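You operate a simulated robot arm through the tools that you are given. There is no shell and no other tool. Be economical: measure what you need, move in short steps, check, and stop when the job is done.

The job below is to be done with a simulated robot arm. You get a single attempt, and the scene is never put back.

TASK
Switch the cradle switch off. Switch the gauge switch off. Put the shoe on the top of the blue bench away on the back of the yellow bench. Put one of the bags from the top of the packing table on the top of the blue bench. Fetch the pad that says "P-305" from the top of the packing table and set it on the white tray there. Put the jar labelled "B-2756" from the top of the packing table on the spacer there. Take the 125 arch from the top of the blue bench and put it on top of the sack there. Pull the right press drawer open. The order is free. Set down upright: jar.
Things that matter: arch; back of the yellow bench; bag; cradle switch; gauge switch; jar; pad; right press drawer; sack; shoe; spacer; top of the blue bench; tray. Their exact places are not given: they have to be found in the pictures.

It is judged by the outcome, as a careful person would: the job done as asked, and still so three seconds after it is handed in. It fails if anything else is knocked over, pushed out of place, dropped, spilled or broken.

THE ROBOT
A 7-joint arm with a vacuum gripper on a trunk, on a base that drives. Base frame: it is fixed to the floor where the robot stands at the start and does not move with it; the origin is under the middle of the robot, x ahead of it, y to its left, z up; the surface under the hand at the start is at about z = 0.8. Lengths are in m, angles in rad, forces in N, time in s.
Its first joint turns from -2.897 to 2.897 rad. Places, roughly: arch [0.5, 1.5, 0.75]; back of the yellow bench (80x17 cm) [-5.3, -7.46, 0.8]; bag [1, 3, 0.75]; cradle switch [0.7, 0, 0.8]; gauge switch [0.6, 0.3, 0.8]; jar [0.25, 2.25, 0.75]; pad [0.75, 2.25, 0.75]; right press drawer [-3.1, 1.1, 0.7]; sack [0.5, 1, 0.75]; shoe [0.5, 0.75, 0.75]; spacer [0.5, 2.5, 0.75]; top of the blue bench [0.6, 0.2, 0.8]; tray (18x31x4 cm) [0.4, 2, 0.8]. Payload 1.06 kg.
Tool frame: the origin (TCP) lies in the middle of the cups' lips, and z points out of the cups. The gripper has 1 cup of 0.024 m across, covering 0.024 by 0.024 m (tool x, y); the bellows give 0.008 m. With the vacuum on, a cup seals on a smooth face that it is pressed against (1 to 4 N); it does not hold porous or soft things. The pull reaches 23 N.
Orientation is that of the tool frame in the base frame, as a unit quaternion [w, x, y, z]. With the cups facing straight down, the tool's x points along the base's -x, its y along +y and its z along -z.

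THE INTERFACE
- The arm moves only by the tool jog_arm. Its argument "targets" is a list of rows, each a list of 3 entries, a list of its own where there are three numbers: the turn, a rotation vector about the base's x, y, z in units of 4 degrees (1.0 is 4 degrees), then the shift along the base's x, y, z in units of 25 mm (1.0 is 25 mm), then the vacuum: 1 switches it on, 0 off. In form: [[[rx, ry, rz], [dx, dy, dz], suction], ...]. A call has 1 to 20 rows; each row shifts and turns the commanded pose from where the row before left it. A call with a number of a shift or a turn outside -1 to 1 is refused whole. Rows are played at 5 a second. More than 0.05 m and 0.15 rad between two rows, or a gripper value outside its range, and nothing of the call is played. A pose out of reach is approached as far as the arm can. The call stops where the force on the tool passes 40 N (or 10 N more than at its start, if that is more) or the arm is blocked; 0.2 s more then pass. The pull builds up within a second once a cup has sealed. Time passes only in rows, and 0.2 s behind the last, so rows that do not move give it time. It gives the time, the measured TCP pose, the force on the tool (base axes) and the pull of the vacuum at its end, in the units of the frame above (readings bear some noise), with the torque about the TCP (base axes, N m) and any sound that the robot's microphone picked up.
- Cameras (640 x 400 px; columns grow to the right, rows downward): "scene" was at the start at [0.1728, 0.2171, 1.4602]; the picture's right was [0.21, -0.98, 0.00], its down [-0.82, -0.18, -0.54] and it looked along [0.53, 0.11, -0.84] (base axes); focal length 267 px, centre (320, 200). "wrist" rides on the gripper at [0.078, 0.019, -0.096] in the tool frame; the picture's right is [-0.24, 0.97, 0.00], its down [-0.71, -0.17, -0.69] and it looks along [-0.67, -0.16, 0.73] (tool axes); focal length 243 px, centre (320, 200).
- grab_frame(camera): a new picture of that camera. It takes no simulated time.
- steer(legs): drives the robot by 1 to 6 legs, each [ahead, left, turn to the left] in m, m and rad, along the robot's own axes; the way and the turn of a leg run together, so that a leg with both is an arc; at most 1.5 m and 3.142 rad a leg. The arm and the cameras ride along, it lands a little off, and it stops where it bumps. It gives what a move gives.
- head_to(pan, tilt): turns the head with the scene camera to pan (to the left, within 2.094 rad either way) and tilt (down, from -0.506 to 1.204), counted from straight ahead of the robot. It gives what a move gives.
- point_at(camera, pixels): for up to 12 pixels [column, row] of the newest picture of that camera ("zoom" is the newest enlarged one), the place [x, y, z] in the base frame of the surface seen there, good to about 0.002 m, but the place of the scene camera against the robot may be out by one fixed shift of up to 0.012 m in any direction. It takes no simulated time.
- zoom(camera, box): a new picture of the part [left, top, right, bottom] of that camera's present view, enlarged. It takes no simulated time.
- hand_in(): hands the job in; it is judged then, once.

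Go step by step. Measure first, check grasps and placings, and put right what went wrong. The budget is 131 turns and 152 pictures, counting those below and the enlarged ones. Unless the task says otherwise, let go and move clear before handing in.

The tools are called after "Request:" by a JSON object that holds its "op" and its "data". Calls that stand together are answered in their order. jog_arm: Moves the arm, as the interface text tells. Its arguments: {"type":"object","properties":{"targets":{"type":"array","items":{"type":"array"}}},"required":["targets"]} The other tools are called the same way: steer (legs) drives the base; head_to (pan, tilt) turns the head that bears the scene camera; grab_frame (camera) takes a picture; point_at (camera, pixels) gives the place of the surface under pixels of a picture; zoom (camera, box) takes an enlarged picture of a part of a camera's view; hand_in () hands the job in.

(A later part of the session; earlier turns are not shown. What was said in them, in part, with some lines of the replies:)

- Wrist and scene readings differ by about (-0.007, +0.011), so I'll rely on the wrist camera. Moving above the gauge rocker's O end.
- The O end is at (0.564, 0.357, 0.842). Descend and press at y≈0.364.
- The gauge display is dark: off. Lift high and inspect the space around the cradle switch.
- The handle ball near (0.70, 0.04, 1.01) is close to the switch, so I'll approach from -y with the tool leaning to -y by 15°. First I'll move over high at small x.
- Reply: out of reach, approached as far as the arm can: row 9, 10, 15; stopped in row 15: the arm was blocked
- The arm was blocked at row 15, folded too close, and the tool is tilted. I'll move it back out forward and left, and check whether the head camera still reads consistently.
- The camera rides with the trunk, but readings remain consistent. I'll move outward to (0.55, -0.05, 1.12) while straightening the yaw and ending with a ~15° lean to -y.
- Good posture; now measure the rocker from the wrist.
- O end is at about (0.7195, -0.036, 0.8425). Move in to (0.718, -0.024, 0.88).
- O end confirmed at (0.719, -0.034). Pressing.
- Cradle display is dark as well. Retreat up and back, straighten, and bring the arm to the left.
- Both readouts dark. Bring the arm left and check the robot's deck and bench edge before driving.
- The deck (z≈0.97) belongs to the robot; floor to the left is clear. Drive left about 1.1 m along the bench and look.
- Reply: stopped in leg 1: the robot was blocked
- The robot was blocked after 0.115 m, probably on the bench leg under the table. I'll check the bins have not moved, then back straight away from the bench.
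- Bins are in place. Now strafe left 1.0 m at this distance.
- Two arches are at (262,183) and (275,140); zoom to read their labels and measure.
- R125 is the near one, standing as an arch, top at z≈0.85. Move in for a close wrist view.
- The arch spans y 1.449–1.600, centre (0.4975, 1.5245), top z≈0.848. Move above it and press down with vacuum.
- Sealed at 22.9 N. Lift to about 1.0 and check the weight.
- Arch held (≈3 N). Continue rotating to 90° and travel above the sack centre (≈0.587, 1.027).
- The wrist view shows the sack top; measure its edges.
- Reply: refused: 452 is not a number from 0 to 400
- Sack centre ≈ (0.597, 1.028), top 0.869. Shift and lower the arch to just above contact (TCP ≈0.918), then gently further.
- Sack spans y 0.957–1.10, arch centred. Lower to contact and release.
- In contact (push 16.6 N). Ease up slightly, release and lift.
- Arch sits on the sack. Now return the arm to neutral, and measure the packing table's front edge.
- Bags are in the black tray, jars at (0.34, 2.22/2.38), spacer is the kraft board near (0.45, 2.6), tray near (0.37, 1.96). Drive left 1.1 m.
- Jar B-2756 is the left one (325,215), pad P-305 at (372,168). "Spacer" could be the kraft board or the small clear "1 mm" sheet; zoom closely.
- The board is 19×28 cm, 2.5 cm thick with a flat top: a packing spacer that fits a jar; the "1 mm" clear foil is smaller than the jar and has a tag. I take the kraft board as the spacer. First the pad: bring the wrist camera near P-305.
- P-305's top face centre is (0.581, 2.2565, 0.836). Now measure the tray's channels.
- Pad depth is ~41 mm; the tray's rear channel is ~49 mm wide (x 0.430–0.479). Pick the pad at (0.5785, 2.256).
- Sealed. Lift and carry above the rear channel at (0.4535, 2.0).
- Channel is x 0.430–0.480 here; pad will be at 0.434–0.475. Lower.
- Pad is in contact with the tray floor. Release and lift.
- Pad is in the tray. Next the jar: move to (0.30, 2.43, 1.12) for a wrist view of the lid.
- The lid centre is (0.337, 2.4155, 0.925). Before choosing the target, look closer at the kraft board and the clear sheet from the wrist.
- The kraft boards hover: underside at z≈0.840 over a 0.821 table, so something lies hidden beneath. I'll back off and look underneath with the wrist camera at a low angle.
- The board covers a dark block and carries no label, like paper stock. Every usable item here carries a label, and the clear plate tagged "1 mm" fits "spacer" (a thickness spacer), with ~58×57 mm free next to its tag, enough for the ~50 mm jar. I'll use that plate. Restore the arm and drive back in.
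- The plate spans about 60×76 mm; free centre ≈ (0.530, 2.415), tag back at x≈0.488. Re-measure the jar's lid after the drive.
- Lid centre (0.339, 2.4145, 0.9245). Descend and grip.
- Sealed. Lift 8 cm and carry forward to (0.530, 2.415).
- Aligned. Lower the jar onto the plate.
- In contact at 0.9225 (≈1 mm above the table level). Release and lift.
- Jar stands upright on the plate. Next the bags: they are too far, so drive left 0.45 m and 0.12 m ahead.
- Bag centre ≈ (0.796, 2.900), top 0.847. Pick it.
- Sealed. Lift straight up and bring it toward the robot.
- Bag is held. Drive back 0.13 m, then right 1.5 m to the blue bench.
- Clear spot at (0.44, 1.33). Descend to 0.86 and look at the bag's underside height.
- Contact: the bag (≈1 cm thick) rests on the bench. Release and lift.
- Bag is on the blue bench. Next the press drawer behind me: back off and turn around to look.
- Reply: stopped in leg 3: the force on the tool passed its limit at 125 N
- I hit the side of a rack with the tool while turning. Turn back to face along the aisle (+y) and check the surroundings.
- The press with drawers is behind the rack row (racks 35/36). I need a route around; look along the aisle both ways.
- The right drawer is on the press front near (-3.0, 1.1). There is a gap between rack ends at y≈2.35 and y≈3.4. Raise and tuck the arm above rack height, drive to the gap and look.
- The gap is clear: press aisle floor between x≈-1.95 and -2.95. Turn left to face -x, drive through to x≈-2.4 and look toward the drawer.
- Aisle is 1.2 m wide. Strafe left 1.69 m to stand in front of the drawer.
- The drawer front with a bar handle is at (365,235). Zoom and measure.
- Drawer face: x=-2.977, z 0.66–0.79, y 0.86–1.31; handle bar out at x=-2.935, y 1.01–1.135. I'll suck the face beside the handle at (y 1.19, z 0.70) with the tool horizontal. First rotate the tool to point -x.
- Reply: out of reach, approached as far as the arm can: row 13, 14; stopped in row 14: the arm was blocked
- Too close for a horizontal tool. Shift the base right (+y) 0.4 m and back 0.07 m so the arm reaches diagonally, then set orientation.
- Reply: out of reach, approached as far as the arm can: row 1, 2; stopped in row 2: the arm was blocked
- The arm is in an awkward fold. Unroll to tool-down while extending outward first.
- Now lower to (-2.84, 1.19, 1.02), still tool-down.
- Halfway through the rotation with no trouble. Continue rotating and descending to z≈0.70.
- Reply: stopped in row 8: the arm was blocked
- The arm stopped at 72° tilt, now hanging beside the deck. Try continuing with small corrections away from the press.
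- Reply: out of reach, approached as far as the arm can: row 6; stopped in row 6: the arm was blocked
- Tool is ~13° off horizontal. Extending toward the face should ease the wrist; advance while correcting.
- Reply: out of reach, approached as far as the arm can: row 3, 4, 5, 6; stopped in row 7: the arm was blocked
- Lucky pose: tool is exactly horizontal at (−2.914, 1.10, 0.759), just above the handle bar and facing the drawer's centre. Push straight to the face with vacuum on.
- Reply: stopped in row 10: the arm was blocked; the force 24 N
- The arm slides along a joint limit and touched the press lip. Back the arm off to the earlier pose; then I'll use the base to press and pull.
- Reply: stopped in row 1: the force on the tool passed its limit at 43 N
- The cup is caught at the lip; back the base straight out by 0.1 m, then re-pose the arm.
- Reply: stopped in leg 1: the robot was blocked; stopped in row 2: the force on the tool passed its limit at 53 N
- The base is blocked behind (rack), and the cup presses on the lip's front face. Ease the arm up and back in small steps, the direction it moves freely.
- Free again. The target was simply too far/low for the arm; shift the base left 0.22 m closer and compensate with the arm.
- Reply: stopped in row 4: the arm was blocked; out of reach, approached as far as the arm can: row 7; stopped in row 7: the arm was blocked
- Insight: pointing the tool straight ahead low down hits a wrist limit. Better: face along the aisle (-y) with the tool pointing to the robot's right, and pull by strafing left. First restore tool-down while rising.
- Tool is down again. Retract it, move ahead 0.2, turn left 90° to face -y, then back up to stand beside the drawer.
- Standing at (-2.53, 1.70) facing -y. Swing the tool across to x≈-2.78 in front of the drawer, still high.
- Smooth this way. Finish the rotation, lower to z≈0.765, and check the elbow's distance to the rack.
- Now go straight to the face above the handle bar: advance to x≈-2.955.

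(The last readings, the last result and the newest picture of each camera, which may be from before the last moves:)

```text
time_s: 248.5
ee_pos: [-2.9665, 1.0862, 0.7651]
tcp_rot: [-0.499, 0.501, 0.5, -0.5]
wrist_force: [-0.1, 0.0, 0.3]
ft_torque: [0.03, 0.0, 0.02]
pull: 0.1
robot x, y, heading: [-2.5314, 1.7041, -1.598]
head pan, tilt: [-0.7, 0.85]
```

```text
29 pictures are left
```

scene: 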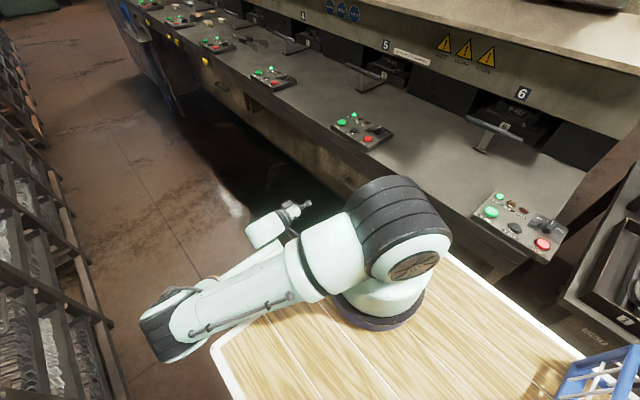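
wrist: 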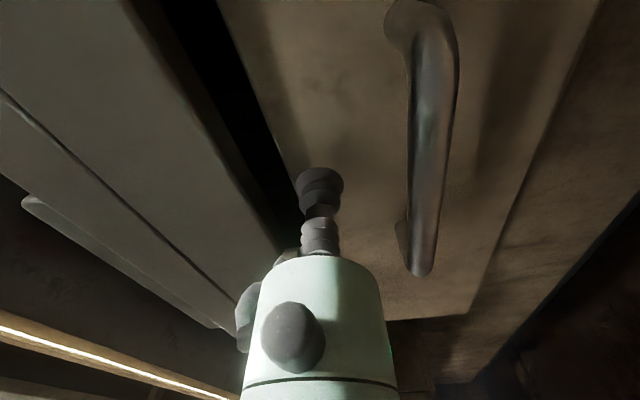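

Request:
{"op": "point_at", "data": {"camera": "wrist", "pixels": [[245, 60], [270, 120], [285, 165], [350, 150], [350, 60], [430, 120], [300, 60], [310, 160], [230, 60], [395, 200]]}}

```text
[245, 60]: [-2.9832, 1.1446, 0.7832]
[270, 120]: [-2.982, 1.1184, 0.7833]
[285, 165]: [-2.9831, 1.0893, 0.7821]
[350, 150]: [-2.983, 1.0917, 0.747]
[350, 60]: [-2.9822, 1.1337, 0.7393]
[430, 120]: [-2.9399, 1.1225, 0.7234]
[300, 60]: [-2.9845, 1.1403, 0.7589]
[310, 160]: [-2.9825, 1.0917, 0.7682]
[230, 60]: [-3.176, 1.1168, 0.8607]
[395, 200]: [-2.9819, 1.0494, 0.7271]
```

Face at x=-2.983, top edge z≈0.786; cup fits. Press with vacuum.

Request:
{"op": "jog_arm", "data": {"targets": [[[0, 0, 0], [-0.3, 0, -0.15], 1], [[0, 0, 0], [-0.3, 0, 0], 1], [[0, 0, 0], [-0.15, 0, 0], 1], [[0, 0, 0], [-0.1, 0, 0], 1], [[0, 0, 0], [0, 0, 0], 1], [[0, 0, 0], [0, 0, 0], 1], [[0, 0, 0], [0, 0, 0], 1]]}}

```text
time_s: 250.1
ee_pos: [-2.9877, 1.0848, 0.7622]
tcp_rot: [-0.498, 0.502, 0.501, -0.5]
wrist_force: [10.6, 5.4, -5.4]
ft_torque: [-0.15, 0.09, 0.0]
pull: 22.9
robot x, y, heading: [-2.5302, 1.7074, -1.596]
head pan, tilt: [-0.7, 0.85]
```

Sealed on the drawer face (22.9 N). Pull slowly outward along +x.

Request:
{"op": "jog_arm", "data": {"targets": [[[0, 0, 0], [0.2, 0, 0], 1], [[0, 0, 0], [0.2, 0, 0], 1], [[0, 0, 0], [0.3, 0, 0], 1], [[0, 0, 0], [0.3, 0, 0], 1], [[0, 0, 0], [0.3, 0, 0], 1], [[0, 0, 0], [0.3, 0, 0], 1], [[0, 0, 0], [0.3, 0, 0], 1], [[0, 0, 0], [0.3, 0, 0], 1], [[0, 0, 0], [0.3, 0, 0], 1], [[0, 0, 0], [0.3, 0, 0], 1], [[0, 0, 0], [0, 0, 0], 1]]}}

Request:
{"op": "grab_frame", "data": {"camera": "wrist"}}

```text
time_s: 252.5
ee_pos: [-2.9189, 1.0852, 0.762]
tcp_rot: [-0.499, 0.501, 0.5, -0.501]
wrist_force: [0.7, -3.2, 10.1]
ft_torque: [-0.02, -0.07, -0.03]
pull: 22.9
robot x, y, heading: [-2.5319, 1.7047, -1.597]
head pan, tilt: [-0.7, 0.85]
```

```text
28 pictures are left
```

wrist: 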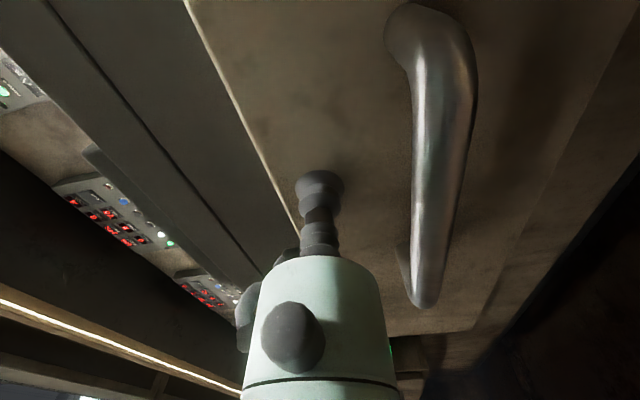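

The drawer comes out (7 cm). Keep pulling.

Request:
{"op": "jog_arm", "data": {"targets": [[[0, 0, 0], [0.4, 0, 0], 1], [[0, 0, 0], [0.4, 0, 0], 1], [[0, 0, 0], [0.4, 0, 0], 1], [[0, 0, 0], [0.4, 0, 0], 1], [[0, 0, 0], [0.4, 0, 0], 1], [[0, 0, 0], [0.4, 0, 0], 1], [[0, 0, 0], [0.4, 0, 0], 1], [[0, 0, 0], [0.4, 0, 0], 1], [[0, 0, 0], [0.4, 0, 0], 1], [[0, 0, 0], [0.4, 0, 0], 1], [[0, 0, 0], [0.4, 0, 0], 1], [[0, 0, 0], [0.4, 0, 0], 1], [[0, 0, 0], [0.4, 0, 0], 1], [[0, 0, 0], [0.4, 0, 0], 1], [[0, 0, 0], [0.4, 0, 0], 1], [[0, 0, 0], [0, 0, 0], 1]]}}

Request:
{"op": "grab_frame", "data": {"camera": "scene"}}

```text
time_s: 255.9
ee_pos: [-2.7687, 1.0848, 0.7626]
tcp_rot: [-0.498, 0.501, 0.501, -0.5]
wrist_force: [-1.3, 3.8, 1.3]
ft_torque: [-0.01, -0.02, -0.02]
pull: 22.7
robot x, y, heading: [-2.5339, 1.703, -1.599]
head pan, tilt: [-0.7, 0.85]
```

```text
27 pictures are left
```

scene: 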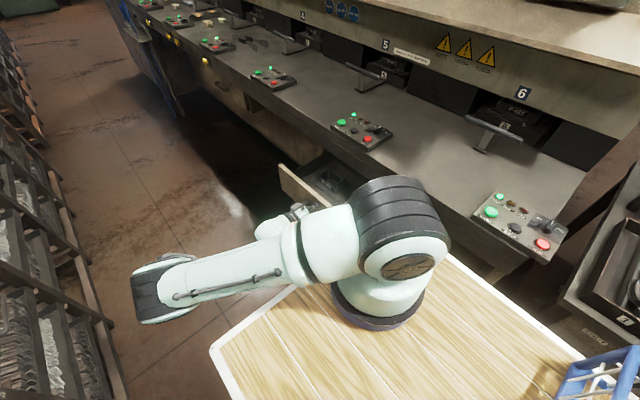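

Open by 21 cm with low force. Pull a bit further until it resists.

Request:
{"op": "jog_arm", "data": {"targets": [[[0, 0, 0], [0.4, 0, 0], 1], [[0, 0, 0], [0.4, 0, 0], 1], [[0, 0, 0], [0.4, 0, 0], 1], [[0, 0, 0], [0.4, 0, 0], 1], [[0, 0, 0], [0.4, 0, 0], 1], [[0, 0, 0], [0.4, 0, 0], 1], [[0, 0, 0], [0.4, 0, 0], 1], [[0, 0, 0], [0.4, 0, 0], 1], [[0, 0, 0], [0.4, 0, 0], 1], [[0, 0, 0], [0.4, 0, 0], 1], [[0, 0, 0], [0, 0, 0], 1]]}}

Request:
{"op": "zoom", "data": {"camera": "scene", "box": [200, 120, 460, 290]}}

```text
time_s: 258.3
ee_pos: [-2.6674, 1.0862, 0.761]
tcp_rot: [-0.499, 0.502, 0.5, -0.499]
wrist_force: [0.9, -0.8, -0.1]
ft_torque: [-0.03, -0.01, 0.01]
pull: 0.2
robot x, y, heading: [-2.5338, 1.7063, -1.59]
head pan, tilt: [-0.7, 0.85]
```

```text
2.35 times, centred on (330, 205) of scene
```

zoom: 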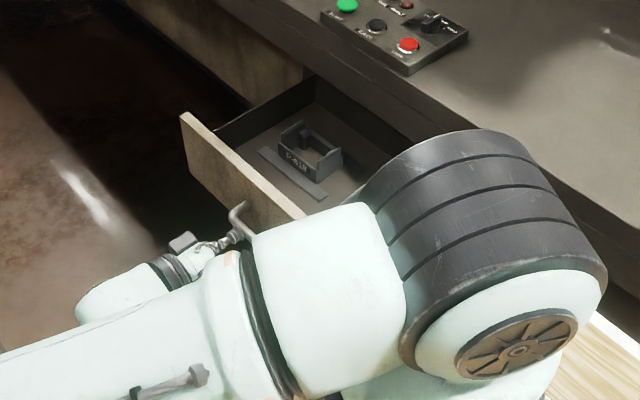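

The seal let go as the drawer hit its stop. Verify the drawer's face position.

Request:
{"op": "point_at", "data": {"camera": "zoom", "pixels": [[200, 140], [230, 180], [270, 195], [300, 210], [305, 90]]}}

Request:
{"op": "jog_arm", "data": {"targets": [[[0, 0, 0], [0.5, 0, 0.2], 0], [[0, -1, 0], [0.4, 0, 0.6], 0], [[0, -1, 0], [0.2, 0, 0.8], 0], [[0, -1, 0], [0, 0, 0.8], 0], [[0, -1, 0], [0, 0, 0.8], 0], [[0, -1, 0], [0, 0, 0.8], 0], [[0, -1, 0], [0, 0, 0.8], 0], [[0, -1, 0], [0, 0, 0.8], 0], [[0, -1, 0], [0, 0, 0.8], 0], [[0, -1, 0], [0, 0, 0.8], 0], [[0, -1, 0], [0, 0, 0.8], 0], [[0, -1, 0], [0, 0, 0.8], 0], [[0, -1, 0], [0, 0, 0.8], 0], [[0, -1, 0], [0, 0, 0.8], 0], [[0, -1, 0], [0, 0, 0.8], 0], [[0, -1, 0], [0, 0, 0.8], 0], [[0, -1, 0], [0, 0, 0.8], 0], [[0, -1, 0], [0, 0, 0.8], 0], [[0, -1, 0], [0, 0, 0.8], 0], [[0, -1, 0], [0, 0, 0.6], 0]]}}

Request:
{"op": "grab_frame", "data": {"camera": "scene"}}

```text
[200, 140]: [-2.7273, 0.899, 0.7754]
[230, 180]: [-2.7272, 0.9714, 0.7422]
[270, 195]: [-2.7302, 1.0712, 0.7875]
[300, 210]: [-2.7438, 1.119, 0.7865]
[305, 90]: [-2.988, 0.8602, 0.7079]
```

```text
time_s: 262.5
ee_pos: [-2.6408, 1.0848, 1.1372]
tcp_rot: [-0.084, 0.702, 0.702, -0.085]
wrist_force: [0.4, 0.6, -0.2]
ft_torque: [0.01, -0.02, 0.02]
pull: 0.1
robot x, y, heading: [-2.5277, 1.7022, -1.593]
head pan, tilt: [-0.7, 0.85]
```

```text
25 pictures are left
```

scene: 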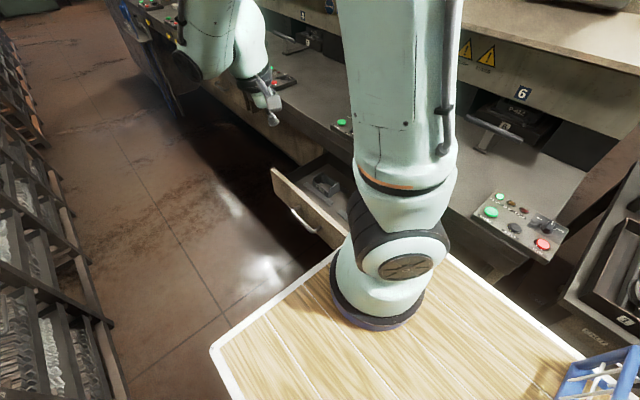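

Drawer is open 25 cm (face at x≈-2.73), at its stop. Now straighten and raise the arm, and drive back through the gap to the blue bench for the shoe.

Request:
{"op": "jog_arm", "data": {"targets": [[[0, -0.85, 0], [0, 0, 1], 0], [[0, -0.85, 0], [0, 0, 1], 0], [[0, -0.85, 0], [0, 0, 1], 0], [[0, -0.85, 0], [0, 0.5, 1], 0], [[0, 0, 0], [0, 0.5, 1], 0], [[0, 0, 0], [0, 0.5, 1], 0], [[0, 0, 0], [0, 0.5, 1], 0], [[0, 0, 0], [0, 0.5, 1], 0], [[0, 0, 0], [0, 0, 0], 0]]}}

Request:
{"op": "steer", "data": {"legs": [[-0.8, 0.1, 0], [0, 0, 1.59], [0, 0.38, 0], [1.5, 0, 0]]}}

```text
time_s: 264.5
ee_pos: [-2.6388, 1.1483, 1.335]
tcp_rot: [-0.003, 0.708, 0.706, -0.001]
wrist_force: [-0.5, -0.6, 0.4]
ft_torque: [0.0, 0.01, 0.01]
pull: 0.0
robot x, y, heading: [-2.532, 1.7048, -1.594]
head pan, tilt: [-0.7, 0.85]
```

```text
time_s: 281.7
ee_pos: [-0.3498, 2.8168, 1.3348]
tcp_rot: [0.0, -0.022, 1.0, -0.003]
wrist_force: [-0.7, -1.0, -0.2]
ft_torque: [0.03, 0.0, 0.0]
pull: 0.1
robot x, y, heading: [-0.9117, 2.9013, 0.021]
head pan, tilt: [-0.7, 0.85]
```

Through the gap, now at (-0.91, 2.90) facing the benches. Strafe right to y≈0.75 and approach the bench.

Request:
{"op": "steer", "data": {"legs": [[0.25, 0, -0.02], [0, -1.5, 0], [0, -0.68, 0], [0.38, 0, 0]]}}

Request:
{"op": "head_to", "data": {"pan": 0.0, "tilt": 0.85}}

Request:
{"op": "grab_frame", "data": {"camera": "scene"}}

```text
time_s: 295.8
ee_pos: [0.3007, 0.6676, 1.3344]
tcp_rot: [0.0, -0.021, 1.0, -0.003]
wrist_force: [0.4, 0.4, -0.1]
ft_torque: [0.01, -0.03, 0.03]
pull: 0.1
robot x, y, heading: [-0.2609, 0.7503, 0.02]
head pan, tilt: [-0.7, 0.85]
```

```text
time_s: 296.9
ee_pos: [0.3002, 0.6678, 1.3349]
tcp_rot: [0.0, -0.022, 1.0, -0.003]
wrist_force: [-0.8, 0.1, 0.3]
ft_torque: [0.02, 0.01, 0.01]
pull: 0.1
robot x, y, heading: [-0.2619, 0.7507, 0.024]
head pan, tilt: [0.0, 0.85]
```

```text
24 pictures are left
```

scene: 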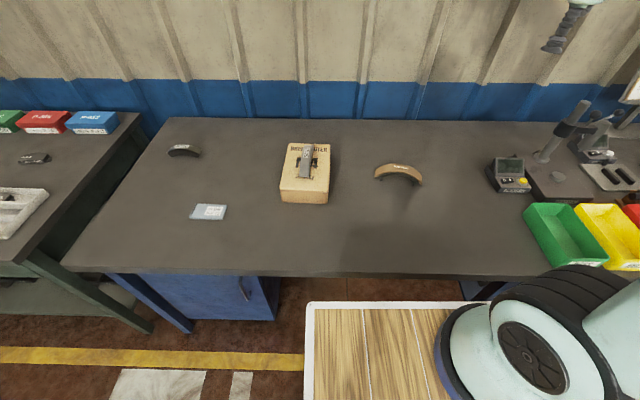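

Everything on the bench is as I left it. Approach the shoe for a wrist view.

Request:
{"op": "jog_arm", "data": {"targets": [[[0, 0, 0], [0.5, -0.2, -1], 0], [[0, 0, 0], [0.5, -0.2, -1], 0], [[0, 0, 0], [0.5, -0.2, -1], 0], [[0, 0, 0], [0.5, -0.2, -1], 0], [[0, 0, 0], [0.5, -0.2, -1], 0], [[0, 0, 0], [0.5, -0.2, -1], 0], [[0, 0, 0], [0.5, -0.2, -1], 0], [[0, 0, 0], [0.5, -0.2, -1], 0], [[0, 0, 0], [0.5, -0.2, -1], 0], [[0, 0, 0], [0.5, -0.2, -1], 0], [[0, 0, 0], [0.5, -0.2, -1], 0], [[0, 0, 0], [0.5, -0.2, -1], 0], [[0, 0, 0], [0, 0, 0], 0]]}}

Request:
{"op": "grab_frame", "data": {"camera": "wrist"}}

```text
time_s: 299.7
ee_pos: [0.4521, 0.6087, 1.0343]
tcp_rot: [0.0, -0.022, 1.0, -0.002]
wrist_force: [-0.4, -0.2, -0.1]
ft_torque: [0.01, 0.01, 0.0]
pull: 0.0
robot x, y, heading: [-0.26, 0.7504, 0.021]
head pan, tilt: [0.0, 0.85]
```

```text
23 pictures are left
```

wrist: 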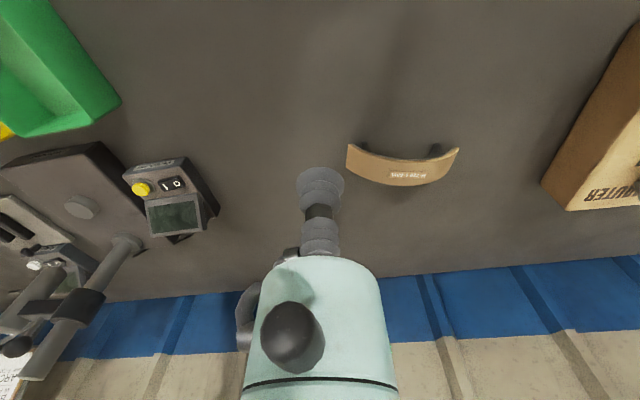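

Request:
{"op": "zoom", "data": {"camera": "wrist", "box": [335, 130, 475, 200]}}

Request:
{"op": "point_at", "data": {"camera": "wrist", "pixels": [[400, 172], [400, 164], [400, 168], [400, 178], [385, 172], [415, 172], [350, 160], [456, 155], [408, 184], [400, 183], [360, 170], [445, 165]]}}

```text
4.57 times, centred on (405, 165) of wrist
```

zoom: 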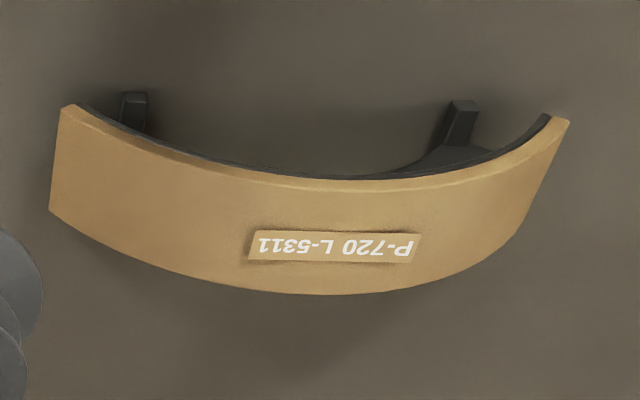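

```text
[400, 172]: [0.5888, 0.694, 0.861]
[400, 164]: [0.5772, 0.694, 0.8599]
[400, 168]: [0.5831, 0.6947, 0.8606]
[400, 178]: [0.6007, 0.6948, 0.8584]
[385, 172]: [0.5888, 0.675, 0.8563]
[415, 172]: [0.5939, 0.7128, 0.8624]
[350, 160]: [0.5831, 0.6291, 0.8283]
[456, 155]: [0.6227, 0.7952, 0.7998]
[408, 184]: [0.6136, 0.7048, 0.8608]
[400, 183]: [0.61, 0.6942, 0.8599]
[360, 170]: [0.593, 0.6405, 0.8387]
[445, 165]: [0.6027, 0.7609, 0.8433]
```

Shoe top apex ≈ (0.594, 0.706, 0.8615). Pick there.

Request:
{"op": "jog_arm", "data": {"targets": [[[0, 0, 0], [0.95, 0.65, -0.5], 0], [[0, 0, 0], [0.95, 0.65, -0.9], 0], [[0, 0, 0], [0.95, 0.65, -1], 0], [[0, 0, 0], [0.95, 0.65, -1], 0], [[0, 0, 0], [0.95, 0.65, -1], 0], [[0, 0, 0], [0.93, 0.65, -1], 0], [[0, 0, 0], [0, 0, -0.8], 1], [[0, 0, 0], [0, 0, -0.4], 1], [[0, 0, 0], [0, 0, -0.25], 1], [[0, 0, 0], [0, 0, -0.2], 1], [[0, 0, 0], [0, 0, 0], 1], [[0, 0, 0], [0, 0, 0], 1], [[0, 0, 0], [0, 0, 0], 1]]}}

```text
time_s: 302.5
ee_pos: [0.5922, 0.7057, 0.8581]
tcp_rot: [-0.001, -0.022, 1.0, -0.002]
wrist_force: [1.2, 1.1, 8.5]
ft_torque: [0.01, -0.01, 0.01]
pull: 23.4
robot x, y, heading: [-0.2625, 0.7523, 0.019]
head pan, tilt: [0.0, 0.85]
```

Sealed at 23.4 N. Lift and bring it in for the drive.

Request:
{"op": "jog_arm", "data": {"targets": [[[0, 0, 0], [0, 0, 0.4], 1], [[0, 0, 0], [0, 0, 0.8], 1], [[0, 0, 0], [0, 0, 1], 1], [[0, 0, 0], [0, 0, 1], 1], [[0, 0, 0], [-0.5, 0, 1], 1], [[0, 0, 0], [-0.8, 0, 1], 1], [[0, 0, 0], [-0.8, 0, 1], 1], [[0, 0, 0], [-0.8, 0, 1], 1], [[0, 0, 0], [-0.8, 0, 1], 1], [[0, 0, 0], [-0.8, 0, 1], 1], [[0, 0, 0], [-0.8, 0, 1], 1], [[0, 0, 0], [-0.8, 0, 1], 1], [[0, 0, 0], [-0.8, 0, 1], 1], [[0, 0, 0], [-0.8, 0, 1], 1], [[0, 0, 0], [-0.5, 0, 1], 1], [[0, 0, 0], [0, 0, 1], 1], [[0, 0, 0], [0, 0, 0], 1]]}}

Request:
{"op": "steer", "data": {"legs": [[-0.5, 0, -0.02]]}}

Request:
{"op": "head_to", "data": {"pan": -1.6, "tilt": 0.35}}

Request:
{"op": "grab_frame", "data": {"camera": "scene"}}

Request:
{"op": "point_at", "data": {"camera": "scene", "pixels": [[100, 250], [200, 250], [250, 200], [320, 200], [320, 250], [320, 300], [400, 200], [450, 250], [500, 200], [550, 300], [400, 150], [320, 160]]}}

```text
time_s: 306.1
ee_pos: [0.3863, 0.7067, 1.2398]
tcp_rot: [0.0, -0.022, 1.0, -0.003]
wrist_force: [0.0, -0.3, -4.1]
ft_torque: [-0.03, 0.01, 0.03]
pull: 23.0
robot x, y, heading: [-0.262, 0.7534, 0.027]
head pan, tilt: [0.0, 0.85]
```

```text
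time_s: 309.0
ee_pos: [-0.1127, 0.6858, 1.2386]
tcp_rot: [0.0, -0.01, 1.0, -0.002]
wrist_force: [-0.2, 0.8, -5.1]
ft_torque: [0.03, 0.04, 0.07]
pull: 22.9
robot x, y, heading: [-0.7552, 0.7464, -0.0]
head pan, tilt: [0.0, 0.85]
```

```text
time_s: 310.7
ee_pos: [-0.1116, 0.6853, 1.2397]
tcp_rot: [0.0, -0.01, 1.0, -0.002]
wrist_force: [0.3, 0.8, -5.6]
ft_torque: [0.02, 0.05, 0.05]
pull: 22.9
robot x, y, heading: [-0.7607, 0.7457, -0.003]
head pan, tilt: [-1.6, 0.351]
```

```text
21 pictures are left
```

scene: 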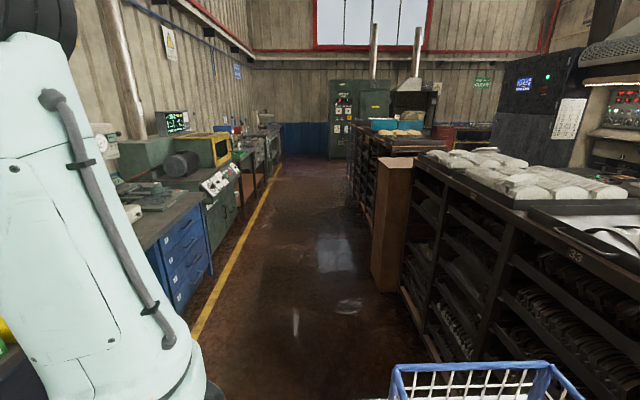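

```text
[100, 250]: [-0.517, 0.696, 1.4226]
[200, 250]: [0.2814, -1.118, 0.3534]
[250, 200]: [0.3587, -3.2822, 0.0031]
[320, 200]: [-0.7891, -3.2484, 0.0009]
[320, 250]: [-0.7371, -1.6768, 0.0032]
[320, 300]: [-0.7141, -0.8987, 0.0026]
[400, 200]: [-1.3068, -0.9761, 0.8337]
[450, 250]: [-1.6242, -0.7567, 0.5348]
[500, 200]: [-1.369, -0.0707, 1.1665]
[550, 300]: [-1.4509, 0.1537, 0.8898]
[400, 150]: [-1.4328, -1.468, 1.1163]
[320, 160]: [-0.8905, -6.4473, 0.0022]
```

The aisle runs clear to y≈-6.4. Turn right to face -y and drive along it.

Request:
{"op": "steer", "data": {"legs": [[0, 0, -1.571], [1.5, 0.1, 0], [1.5, 0, 0], [1.5, 0, 0]]}}

Request:
{"op": "head_to", "data": {"pan": -0.5, "tilt": 0.3}}

Request:
{"op": "grab_frame", "data": {"camera": "scene"}}

Request:
{"op": "point_at", "data": {"camera": "scene", "pixels": [[100, 250], [200, 220], [250, 200], [320, 200], [320, 250], [380, 180], [400, 220], [450, 250], [500, 200], [550, 250], [420, 170], [320, 160]]}}

```text
refused: leg 2 is longer than a leg can be; nothing moved
```

```text
time_s: 312.0
ee_pos: [-0.1116, 0.6858, 1.2404]
tcp_rot: [0.0, -0.011, 1.0, -0.002]
wrist_force: [-1.2, 0.2, -4.1]
ft_torque: [0.02, 0.05, 0.03]
pull: 23.0
robot x, y, heading: [-0.7578, 0.7474, -0.0]
head pan, tilt: [-0.499, 0.3]
```

```text
20 pictures are left
```

scene: 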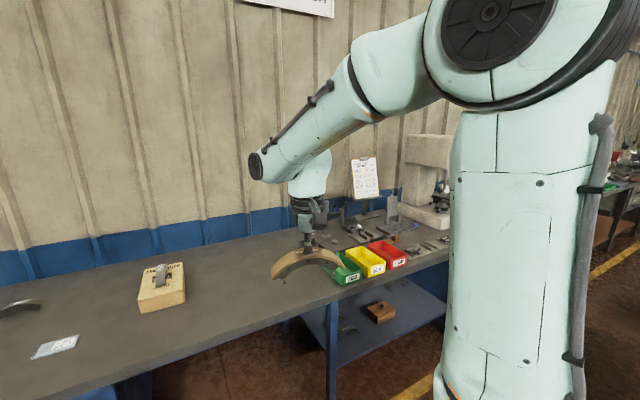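

```text
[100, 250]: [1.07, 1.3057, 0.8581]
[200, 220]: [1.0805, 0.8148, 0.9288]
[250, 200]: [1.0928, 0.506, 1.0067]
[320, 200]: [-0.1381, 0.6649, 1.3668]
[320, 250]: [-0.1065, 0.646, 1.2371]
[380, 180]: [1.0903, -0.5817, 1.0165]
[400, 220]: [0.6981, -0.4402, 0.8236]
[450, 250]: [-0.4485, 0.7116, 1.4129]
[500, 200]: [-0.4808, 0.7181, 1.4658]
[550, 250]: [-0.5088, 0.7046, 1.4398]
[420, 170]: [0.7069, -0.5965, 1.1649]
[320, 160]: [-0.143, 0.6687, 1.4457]
```

Refused for leg length; shoe is held well (visible at 305,260). Repeat with shorter legs.

Request:
{"op": "steer", "data": {"legs": [[0, 0, -1.571], [1.4, 0.1, 0], [1.5, 0, 0], [1.5, 0, 0], [0.8, 0, 0]]}}

Request:
{"op": "head_to", "data": {"pan": -0.7, "tilt": 0.3}}

Request:
{"op": "grab_frame", "data": {"camera": "scene"}}

Request:
{"op": "point_at", "data": {"camera": "scene", "pixels": [[100, 250], [200, 220], [250, 200], [320, 200], [320, 250], [380, 180], [400, 220], [450, 250], [500, 200], [550, 250], [420, 170], [320, 160]]}}

```text
time_s: 340.7
ee_pos: [-0.6751, -5.0929, 1.2405]
tcp_rot: [-0.001, 0.701, 0.713, -0.001]
wrist_force: [0.2, 0.9, -4.1]
ft_torque: [0.03, -0.03, -0.01]
pull: 23.0
robot x, y, heading: [-0.6121, -4.4454, -1.57]
head pan, tilt: [-0.499, 0.3]
```

```text
time_s: 341.4
ee_pos: [-0.6754, -5.0924, 1.2399]
tcp_rot: [-0.001, 0.7, 0.715, -0.002]
wrist_force: [0.1, 0.4, -4.4]
ft_torque: [0.0, 0.01, 0.03]
pull: 23.0
robot x, y, heading: [-0.6156, -4.4457, -1.573]
head pan, tilt: [-0.7, 0.3]
```

```text
19 pictures are left
```

scene: 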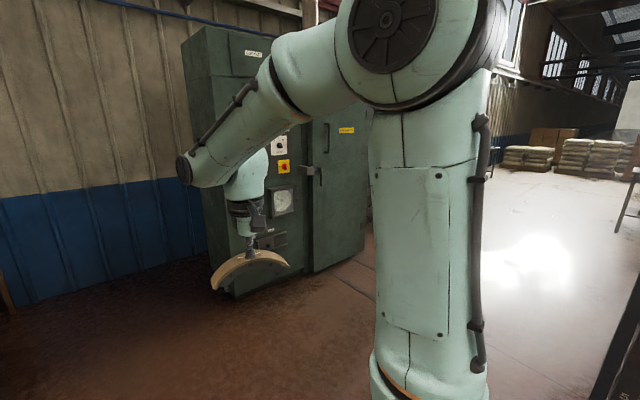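

```text
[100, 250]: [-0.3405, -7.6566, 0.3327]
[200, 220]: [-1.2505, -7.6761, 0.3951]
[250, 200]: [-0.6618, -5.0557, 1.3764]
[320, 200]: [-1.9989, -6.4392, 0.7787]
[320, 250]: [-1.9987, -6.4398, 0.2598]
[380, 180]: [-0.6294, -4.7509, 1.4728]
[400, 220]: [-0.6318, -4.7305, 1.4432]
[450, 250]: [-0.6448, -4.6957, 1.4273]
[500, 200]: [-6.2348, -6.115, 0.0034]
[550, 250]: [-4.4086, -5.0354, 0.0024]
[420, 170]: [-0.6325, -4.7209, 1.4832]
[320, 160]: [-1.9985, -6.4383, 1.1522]
```

Shoe is still held. A cabinet stands at x -1.3…-2.0, y<-6.4; open floor lies to -x. Look that way.

Request:
{"op": "head_to", "data": {"pan": -1.25, "tilt": 0.3}}

Request:
{"op": "grab_frame", "data": {"camera": "scene"}}

Request:
{"op": "point_at", "data": {"camera": "scene", "pixels": [[100, 200], [150, 180], [200, 170], [250, 200], [300, 170], [320, 250], [380, 200], [420, 250], [480, 200], [550, 250], [600, 200], [450, 160]]}}

```text
time_s: 342.4
ee_pos: [-0.6754, -5.0926, 1.2401]
tcp_rot: [-0.002, 0.7, 0.714, -0.002]
wrist_force: [0.0, -0.7, -4.5]
ft_torque: [0.04, -0.02, 0.02]
pull: 22.4
robot x, y, heading: [-0.6156, -4.4466, -1.572]
head pan, tilt: [-1.25, 0.3]
```

```text
18 pictures are left
```

scene: 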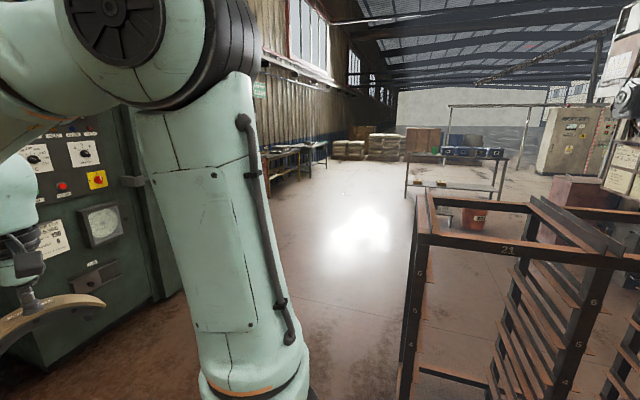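

```text
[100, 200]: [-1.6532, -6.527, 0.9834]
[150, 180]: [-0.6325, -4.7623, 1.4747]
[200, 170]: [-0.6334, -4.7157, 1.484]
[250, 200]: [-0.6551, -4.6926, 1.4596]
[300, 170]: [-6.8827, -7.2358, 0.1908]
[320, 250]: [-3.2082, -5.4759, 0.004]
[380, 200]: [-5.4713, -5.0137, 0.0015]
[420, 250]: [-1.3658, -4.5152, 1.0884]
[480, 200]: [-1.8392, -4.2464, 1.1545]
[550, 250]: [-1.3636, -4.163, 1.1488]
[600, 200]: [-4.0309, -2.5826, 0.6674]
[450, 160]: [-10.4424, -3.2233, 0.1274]
```

Passage between the rack end (y≈-4.5) and cabinet (y≈-6.4). Drive to y≈-5.45, turn right, and go -x to about x=-4.9.

Request:
{"op": "steer", "data": {"legs": [[1.0, 0, 0], [0, 0, -1.571], [1.5, 0, 0], [1.5, 0, 0], [1.2, 0, 0]]}}

Request:
{"op": "head_to", "data": {"pan": 0.9, "tilt": 0.5}}

Request:
{"op": "grab_frame", "data": {"camera": "scene"}}

Request:
{"op": "point_at", "data": {"camera": "scene", "pixels": [[100, 200], [150, 180], [200, 170], [250, 200], [300, 170], [320, 250], [380, 200], [420, 250], [480, 200], [550, 250], [600, 200], [320, 150]]}}

```text
time_s: 356.6
ee_pos: [-2.4196, -5.2995, 1.2399]
tcp_rot: [-0.005, 1.0, -0.002, 0.0]
wrist_force: [0.0, 0.7, -5.1]
ft_torque: [-0.02, -0.06, 0.0]
pull: 22.6
robot x, y, heading: [-1.7776, -5.3703, 3.112]
head pan, tilt: [-1.25, 0.3]
stopped in leg 3: the robot was blocked; the commanded pose is now the measured one
```

```text
time_s: 358.6
ee_pos: [-2.4202, -5.2988, 1.2408]
tcp_rot: [-0.005, 1.0, -0.002, 0.0]
wrist_force: [-0.2, -0.8, -4.6]
ft_torque: [-0.01, -0.05, 0.03]
pull: 22.6
robot x, y, heading: [-1.7738, -5.3717, 3.115]
head pan, tilt: [0.901, 0.499]
```

```text
17 pictures are left
```

scene: 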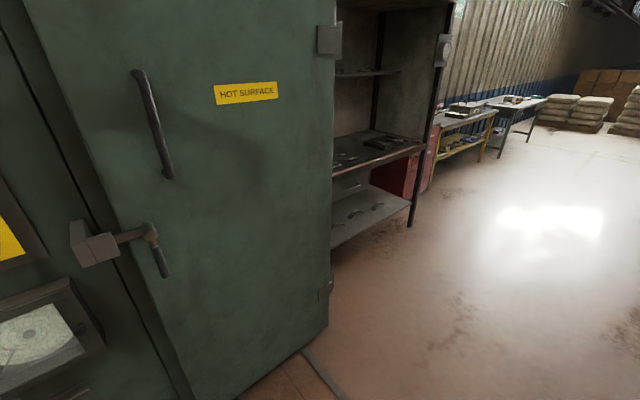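

```text
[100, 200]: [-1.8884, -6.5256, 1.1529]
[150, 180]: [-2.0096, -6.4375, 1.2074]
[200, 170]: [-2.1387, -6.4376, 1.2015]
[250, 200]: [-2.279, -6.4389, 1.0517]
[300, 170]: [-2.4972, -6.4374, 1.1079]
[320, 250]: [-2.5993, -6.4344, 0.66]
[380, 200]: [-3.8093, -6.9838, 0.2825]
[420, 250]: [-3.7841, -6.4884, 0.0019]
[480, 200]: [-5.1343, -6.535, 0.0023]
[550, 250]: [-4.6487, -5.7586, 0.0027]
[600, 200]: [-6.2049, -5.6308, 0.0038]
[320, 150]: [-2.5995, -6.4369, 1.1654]
```

Blocked at x≈-1.78 by something low ahead. Look down in front. The yellow-legged bench is visible around (465,130).

Request:
{"op": "head_to", "data": {"pan": 0.3, "tilt": 0.9}}

Request:
{"op": "grab_frame", "data": {"camera": "scene"}}

Request:
{"op": "point_at", "data": {"camera": "scene", "pixels": [[100, 150], [200, 150], [250, 200], [100, 300], [200, 300], [280, 280], [380, 150], [450, 100], [320, 100], [550, 150]]}}

```text
time_s: 359.6
ee_pos: [-2.4204, -5.2995, 1.2402]
tcp_rot: [-0.005, 1.0, -0.002, -0.001]
wrist_force: [-0.6, -0.2, -3.8]
ft_torque: [-0.02, -0.07, 0.02]
pull: 23.0
robot x, y, heading: [-1.7789, -5.3696, 3.116]
head pan, tilt: [0.3, 0.901]
```

```text
16 pictures are left
```

scene: 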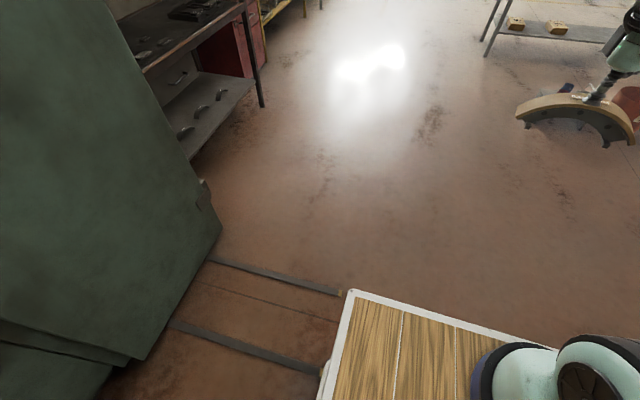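

```text
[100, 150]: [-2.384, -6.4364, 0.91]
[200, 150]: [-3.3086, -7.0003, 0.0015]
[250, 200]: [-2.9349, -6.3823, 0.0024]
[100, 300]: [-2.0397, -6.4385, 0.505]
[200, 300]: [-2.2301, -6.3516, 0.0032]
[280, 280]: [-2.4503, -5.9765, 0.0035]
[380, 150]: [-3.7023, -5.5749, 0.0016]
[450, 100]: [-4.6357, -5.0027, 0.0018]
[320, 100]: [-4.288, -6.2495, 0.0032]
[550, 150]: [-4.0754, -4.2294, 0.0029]
```

Two floor rails from the oven end near y≈-5.6 and catch the base's left side. Back up, shift right (+y) 0.35 m, and continue.

Request:
{"op": "steer", "data": {"legs": [[-0.1, 0, 0.02], [0, -0.35, 0], [1.4, 0, 0], [1.3, 0.5, 0]]}}

Request:
{"op": "head_to", "data": {"pan": 0.9, "tilt": 0.55}}

Request:
{"op": "grab_frame", "data": {"camera": "scene"}}

Request:
{"op": "point_at", "data": {"camera": "scene", "pixels": [[150, 180], [200, 170], [250, 150], [300, 150], [350, 150], [320, 200], [380, 130], [420, 150], [320, 120], [250, 220], [200, 220], [420, 250]]}}

```text
time_s: 375.9
ee_pos: [-5.041, -5.4006, 1.2403]
tcp_rot: [-0.004, 1.0, 0.008, -0.002]
wrist_force: [-0.6, 0.0, -4.0]
ft_torque: [0.0, -0.01, 0.01]
pull: 22.4
robot x, y, heading: [-4.394, -5.459, 3.135]
head pan, tilt: [0.3, 0.901]
```

```text
time_s: 376.9
ee_pos: [-5.0424, -5.4009, 1.241]
tcp_rot: [-0.004, 1.0, 0.008, -0.001]
wrist_force: [0.4, 0.1, -4.4]
ft_torque: [-0.01, -0.05, 0.02]
pull: 22.8
robot x, y, heading: [-4.3985, -5.4588, 3.133]
head pan, tilt: [0.901, 0.55]
```

```text
15 pictures are left
```

scene: 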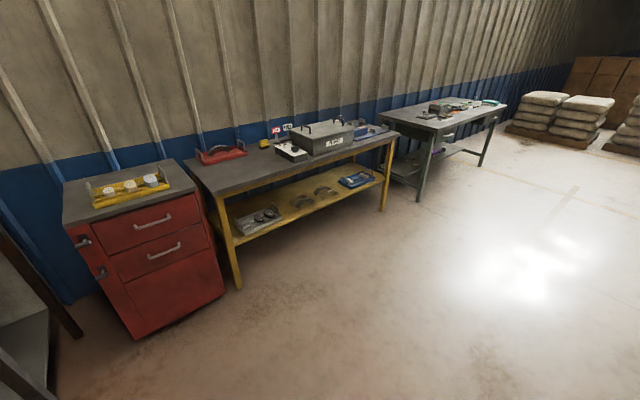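

```text
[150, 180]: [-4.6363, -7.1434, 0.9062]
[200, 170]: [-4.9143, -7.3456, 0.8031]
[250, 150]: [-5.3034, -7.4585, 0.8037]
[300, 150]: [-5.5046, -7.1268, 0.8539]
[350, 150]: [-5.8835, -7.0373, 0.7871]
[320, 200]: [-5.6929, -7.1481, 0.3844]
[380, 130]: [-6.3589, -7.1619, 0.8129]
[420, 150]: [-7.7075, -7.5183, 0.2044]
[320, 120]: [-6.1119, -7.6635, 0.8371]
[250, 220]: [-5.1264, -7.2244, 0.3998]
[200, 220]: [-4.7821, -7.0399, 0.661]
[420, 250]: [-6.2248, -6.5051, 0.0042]
```

The yellow bench's free back spot around (-5.30, -7.46) is at pixel (250,150). Turn left and drive up to it.

Request:
{"op": "steer", "data": {"legs": [[0, 0, 1.579], [1.05, -0.85, 0]]}}

Request:
{"op": "head_to", "data": {"pan": 0.0, "tilt": 0.85}}

Request:
{"op": "grab_frame", "data": {"camera": "scene"}}

```text
time_s: 387.6
ee_pos: [-5.2739, -7.1822, 1.2406]
tcp_rot: [-0.002, 0.692, 0.722, -0.005]
wrist_force: [-0.2, 0.3, -3.7]
ft_torque: [0.04, 0.0, 0.02]
pull: 22.8
robot x, y, heading: [-5.2301, -6.5328, -1.558]
head pan, tilt: [0.901, 0.55]
```

```text
time_s: 388.8
ee_pos: [-5.2732, -7.1823, 1.2408]
tcp_rot: [-0.003, 0.692, 0.722, -0.003]
wrist_force: [0.0, -0.2, -4.2]
ft_torque: [0.04, 0.0, 0.03]
pull: 22.9
robot x, y, heading: [-5.2346, -6.5312, -1.551]
head pan, tilt: [0.0, 0.85]
```

```text
14 pictures are left
```

scene: 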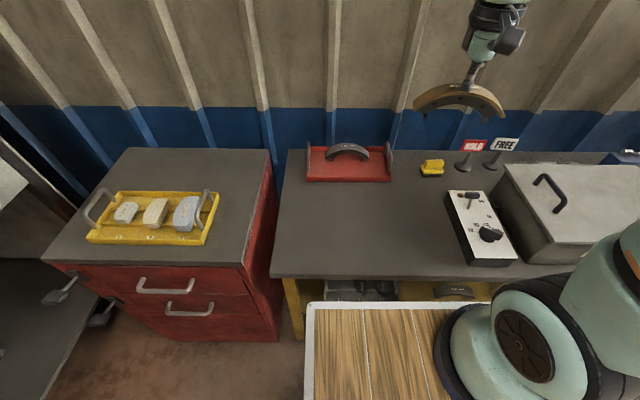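

Request:
{"op": "point_at", "data": {"camera": "scene", "pixels": [[310, 178], [390, 180], [310, 150], [380, 152], [405, 175], [432, 168], [405, 155], [465, 168], [490, 163], [410, 200], [455, 195], [300, 200]]}}

Request:
{"op": "zoom", "data": {"camera": "scene", "box": [280, 120, 540, 280]}}

```text
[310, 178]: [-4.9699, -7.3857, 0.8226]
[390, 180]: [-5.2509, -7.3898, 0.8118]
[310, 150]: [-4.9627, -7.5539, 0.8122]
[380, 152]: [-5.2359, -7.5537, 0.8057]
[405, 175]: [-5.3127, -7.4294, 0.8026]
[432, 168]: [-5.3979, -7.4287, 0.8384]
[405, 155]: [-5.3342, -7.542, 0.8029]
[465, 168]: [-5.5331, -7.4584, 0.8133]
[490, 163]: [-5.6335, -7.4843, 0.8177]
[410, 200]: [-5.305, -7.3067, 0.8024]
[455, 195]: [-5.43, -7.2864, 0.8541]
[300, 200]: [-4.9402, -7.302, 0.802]
```

```text
2.46 times, centred on (410, 200) of scene
```

zoom: 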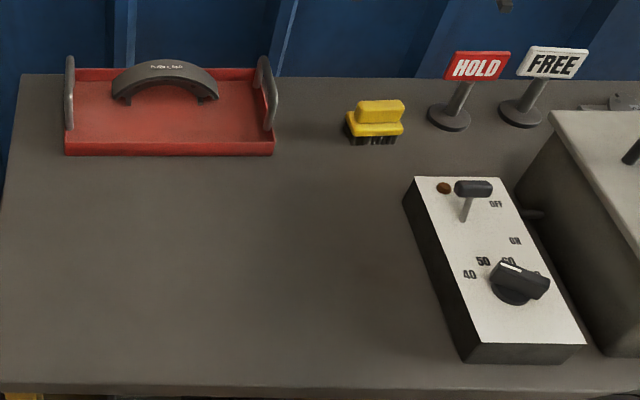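

The free gap is between the red tray (x≈-5.25) and the brush (x≈-5.37): 11 cm wide, so the shoe must be turned 90° to lie along y. Drive 0.1 m closer and rotate the tool.

Request:
{"op": "steer", "data": {"legs": [[0.1, 0, -0.015]]}}

Request:
{"op": "jog_arm", "data": {"targets": [[[0, 0, -1], [0, 0, 0], 1], [[0, 0, -1], [0, 0, 0], 1], [[0, 0, -1], [0, 0, 0], 1], [[0, 0, -1], [0, 0, 0], 1], [[0, 0, -1], [0, 0, 0], 1], [[0, 0, -1], [0, 0, 0], 1], [[0, 0, -1], [0, 0, 0], 1], [[0, 0, -1], [0, 0, 0], 1], [[0, 0, -1], [0, 0, 0], 1], [[0, 0, -1], [0, 0, 0], 1], [[0, 0, -1], [0, 0, 0], 1], [[0, 0, -1], [0, 0, 0], 1], [[0, 0, -1], [0, 0, 0], 1], [[0, 0, -1], [0, 0, 0], 1], [[0, 0, -1], [0, 0, 0], 1], [[0, 0, -1], [0, 0, 0], 1], [[0, 0, -1], [0, 0, 0], 1], [[0, 0, -1], [0, 0, 0], 1], [[0, 0, -1], [0, 0, 0], 1], [[0, 0, -1], [0, 0, 0], 1]]}}

```text
time_s: 390.0
ee_pos: [-5.2816, -7.2829, 1.2406]
tcp_rot: [-0.003, 0.697, 0.717, -0.003]
wrist_force: [-0.1, 0.3, -4.7]
ft_torque: [0.01, 0.01, -0.01]
pull: 22.5
robot x, y, heading: [-5.2315, -6.6364, -1.567]
head pan, tilt: [0.0, 0.85]
```

```text
time_s: 394.2
ee_pos: [-5.2808, -7.2825, 1.2401]
tcp_rot: [-0.004, 0.995, 0.1, -0.002]
wrist_force: [-0.4, -0.6, -3.9]
ft_torque: [0.0, 0.02, 0.03]
pull: 22.8
robot x, y, heading: [-5.2315, -6.6371, -1.572]
head pan, tilt: [0.0, 0.85]
```

Finish the turn and move above the gap at z≈1.0.

Request:
{"op": "jog_arm", "data": {"targets": [[[0, 0, -0.95], [-0.1, -0.7, -0.5], 1], [[0, 0, -0.95], [-0.1, -0.7, -0.5], 1], [[0, 0, -0.95], [-0.1, -0.7, -1], 1], [[0, 0, 0], [-0.1, -0.7, -1], 1], [[0, 0, 0], [-0.1, -0.7, -1], 1], [[0, 0, 0], [-0.1, -0.7, -1], 1], [[0, 0, 0], [-0.1, -0.7, -1], 1], [[0, 0, 0], [-0.1, -0.7, -1], 1], [[0, 0, 0], [-0.1, -0.7, -1], 1], [[0, 0, 0], [0, -0.6, -1], 1], [[0, 0, 0], [0, 0, 0], 1]]}}

Request:
{"op": "grab_frame", "data": {"camera": "wrist"}}

Request:
{"op": "zoom", "data": {"camera": "scene", "box": [280, 80, 540, 240]}}

```text
time_s: 396.6
ee_pos: [-5.3035, -7.4556, 1.0169]
tcp_rot: [-0.005, 1.0, 0.001, 0.0]
wrist_force: [-0.8, 0.3, -3.9]
ft_torque: [-0.01, -0.05, 0.02]
pull: 23.1
robot x, y, heading: [-5.2325, -6.6383, -1.57]
head pan, tilt: [0.0, 0.85]
```

```text
12 pictures are left
```

wrist: 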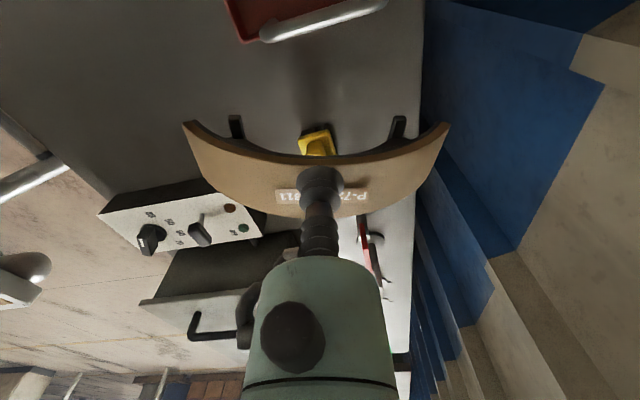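

```text
2.46 times, centred on (410, 160) of scene
```

zoom: 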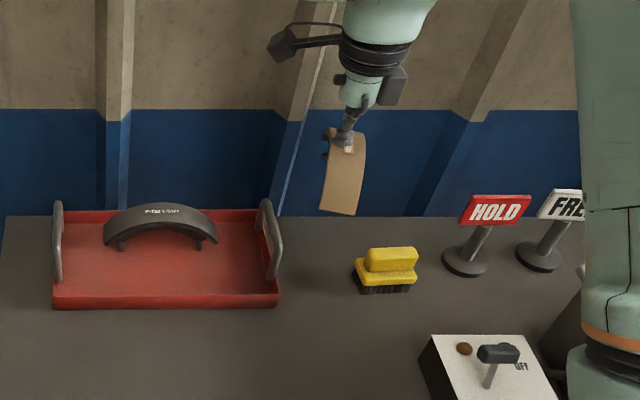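

Request:
{"op": "point_at", "data": {"camera": "wrist", "pixels": [[265, 38], [320, 22], [380, 5], [315, 130], [300, 148], [330, 148], [300, 90], [350, 90], [420, 110], [418, 60], [235, 125], [398, 125]]}}

Request:
{"op": "point_at", "data": {"camera": "zoom", "pixels": [[270, 225], [265, 285], [355, 270], [385, 260], [413, 285], [320, 290]]}}

```text
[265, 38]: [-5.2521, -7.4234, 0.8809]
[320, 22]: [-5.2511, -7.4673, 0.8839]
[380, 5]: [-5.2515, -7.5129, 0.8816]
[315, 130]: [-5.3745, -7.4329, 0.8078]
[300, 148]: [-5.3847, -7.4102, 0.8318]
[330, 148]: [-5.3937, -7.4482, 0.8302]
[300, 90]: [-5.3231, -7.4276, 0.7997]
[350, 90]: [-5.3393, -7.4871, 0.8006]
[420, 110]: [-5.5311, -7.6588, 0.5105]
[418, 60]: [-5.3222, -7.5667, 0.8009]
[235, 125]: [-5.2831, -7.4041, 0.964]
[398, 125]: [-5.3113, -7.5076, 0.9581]
```

```text
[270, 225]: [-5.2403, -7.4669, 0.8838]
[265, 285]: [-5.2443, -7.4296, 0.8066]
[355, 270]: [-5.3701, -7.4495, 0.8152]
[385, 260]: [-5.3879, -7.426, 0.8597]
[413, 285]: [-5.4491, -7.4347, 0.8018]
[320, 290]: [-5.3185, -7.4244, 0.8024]
```

Gap: tray handle at x≈-5.255, brush at -5.374; shift 8 mm to centre. Lower toward contact (TCP≈0.858).

Request:
{"op": "jog_arm", "data": {"targets": [[[0, 0, 0], [-0.33, 0, -1], 1], [[0, 0, 0], [0, 0, -1], 1], [[0, 0, 0], [0, 0, -1], 1], [[0, 0, 0], [0, 0, -1], 1], [[0, 0, 0], [0, 0, -1], 1], [[0, 0, 0], [0, 0, -0.8], 1], [[0, 0, 0], [0, 0, -0.2], 1], [[0, 0, 0], [0, 0, 0], 1]]}}

Request:
{"op": "zoom", "data": {"camera": "scene", "box": [300, 100, 500, 220]}}

```text
time_s: 398.4
ee_pos: [-5.3108, -7.4565, 0.8639]
tcp_rot: [-0.004, 1.0, 0.002, -0.001]
wrist_force: [-0.1, -0.2, -3.5]
ft_torque: [-0.04, -0.05, 0.0]
pull: 22.9
robot x, y, heading: [-5.2308, -6.6355, -1.568]
head pan, tilt: [0.0, 0.85]
```

```text
3.20 times, centred on (400, 160) of scene
```

zoom: 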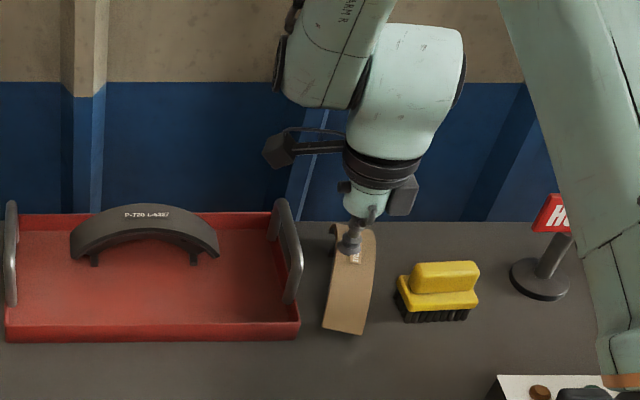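

The shoe sits cleanly between tray and brush. Lower the last millimetres.

Request:
{"op": "jog_arm", "data": {"targets": [[[0, 0, 0], [0, 0, -0.12], 1], [[0, 0, 0], [0, 0, -0.1], 1], [[0, 0, 0], [0, 0, -0.08], 1], [[0, 0, 0], [0, 0, 0], 1]]}}

```text
time_s: 399.4
ee_pos: [-5.312, -7.4574, 0.8588]
tcp_rot: [-0.004, 1.0, 0.001, -0.001]
wrist_force: [6.8, -1.7, 14.4]
ft_torque: [-0.09, -0.01, 0.02]
pull: 22.8
robot x, y, heading: [-5.2317, -6.6363, -1.57]
head pan, tilt: [0.0, 0.85]
5 turns are left
```

Contact (14 N). Release and lift clear.

Request:
{"op": "jog_arm", "data": {"targets": [[[0, 0, 0], [0, 0, 0.1], 1], [[0, 0, 0], [0, 0, 0], 0], [[0, 0, 0], [0, 0, 0], 0], [[0, 0, 0], [0, 0, 0], 0], [[0, 0, 0], [0, 0, 0], 0], [[0, 0, 0], [0, 0, 0.2], 0], [[0, 0, 0], [0, 0, 0.5], 0], [[0, 0, 0], [0, 0, 1], 0], [[0, 0, 0], [0, 0, 1], 0], [[0, 0, 0], [0, 0, 1], 0], [[0, 0, 0], [0, 0, 1], 0], [[0, 0, 0], [0, 0, 1], 0], [[0, 0, 0], [0, 0, 1], 0], [[0, 0, 0], [0, 0, 1], 0]]}}

Request:
{"op": "zoom", "data": {"camera": "scene", "box": [300, 100, 500, 220]}}

```text
time_s: 402.4
ee_pos: [-5.312, -7.4548, 1.0546]
tcp_rot: [-0.004, 1.0, 0.002, 0.0]
wrist_force: [-1.3, 0.0, -0.5]
ft_torque: [0.0, 0.0, 0.01]
pull: 0.1
robot x, y, heading: [-5.231, -6.6396, -1.566]
head pan, tilt: [0.0, 0.85]
```

```text
3.20 times, centred on (400, 160) of scene
4 turns are left
```

zoom: 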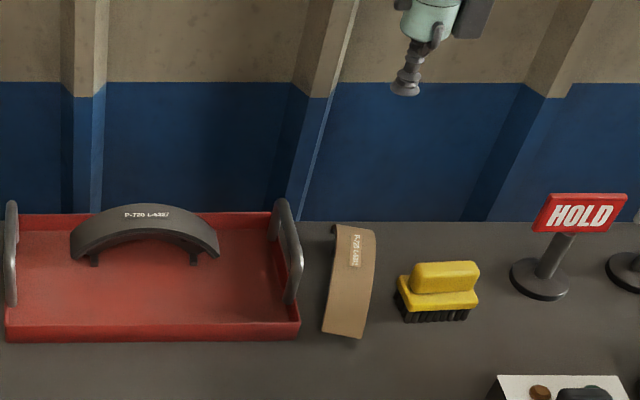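

The shoe stands free on the back of the yellow bench and the gripper is clear. Handing in.

Request:
{"op": "hand_in", "data": {}}

```text
The job is handed in.
```

I carried out all eight jobs and handed the work in. I'm not certain about the jar's target, and the tool struck a rack once along the way.

| Job | Result |
|---|---|
| Cradle switch and gauge switch | Both off; both readouts went dark |
| Shoe | On the back of the yellow bench, between the red tray and the brush |
| Bag | One "CLIPS 50 µm" bag, on the top of the blue bench |
| Pad P-305 | In the rear channel of the white tray |
| Jar B-2756 | Upright on the clear plate tagged "1 mm" |
| R125 arch | On top of the sack |
| Right press drawer | Pulled open about 25 cm, until it stopped |

- **Spacer:** I took the "1 mm" plate as the spacer. The kraft board beside it could also have been meant; it carried no label and lay on top of another block.
- **Rack:** While turning around, the tool hit the side of a rack with 125 N. I saw nothing displaced, but I did not inspect that rack closely.
- **Base and drawer bumps:** The base was stopped by something at the blue bench, near the press and at the oven floor rails. The cup also pressed against the press lip while I worked on the drawer. I saw nothing knocked over or moved.
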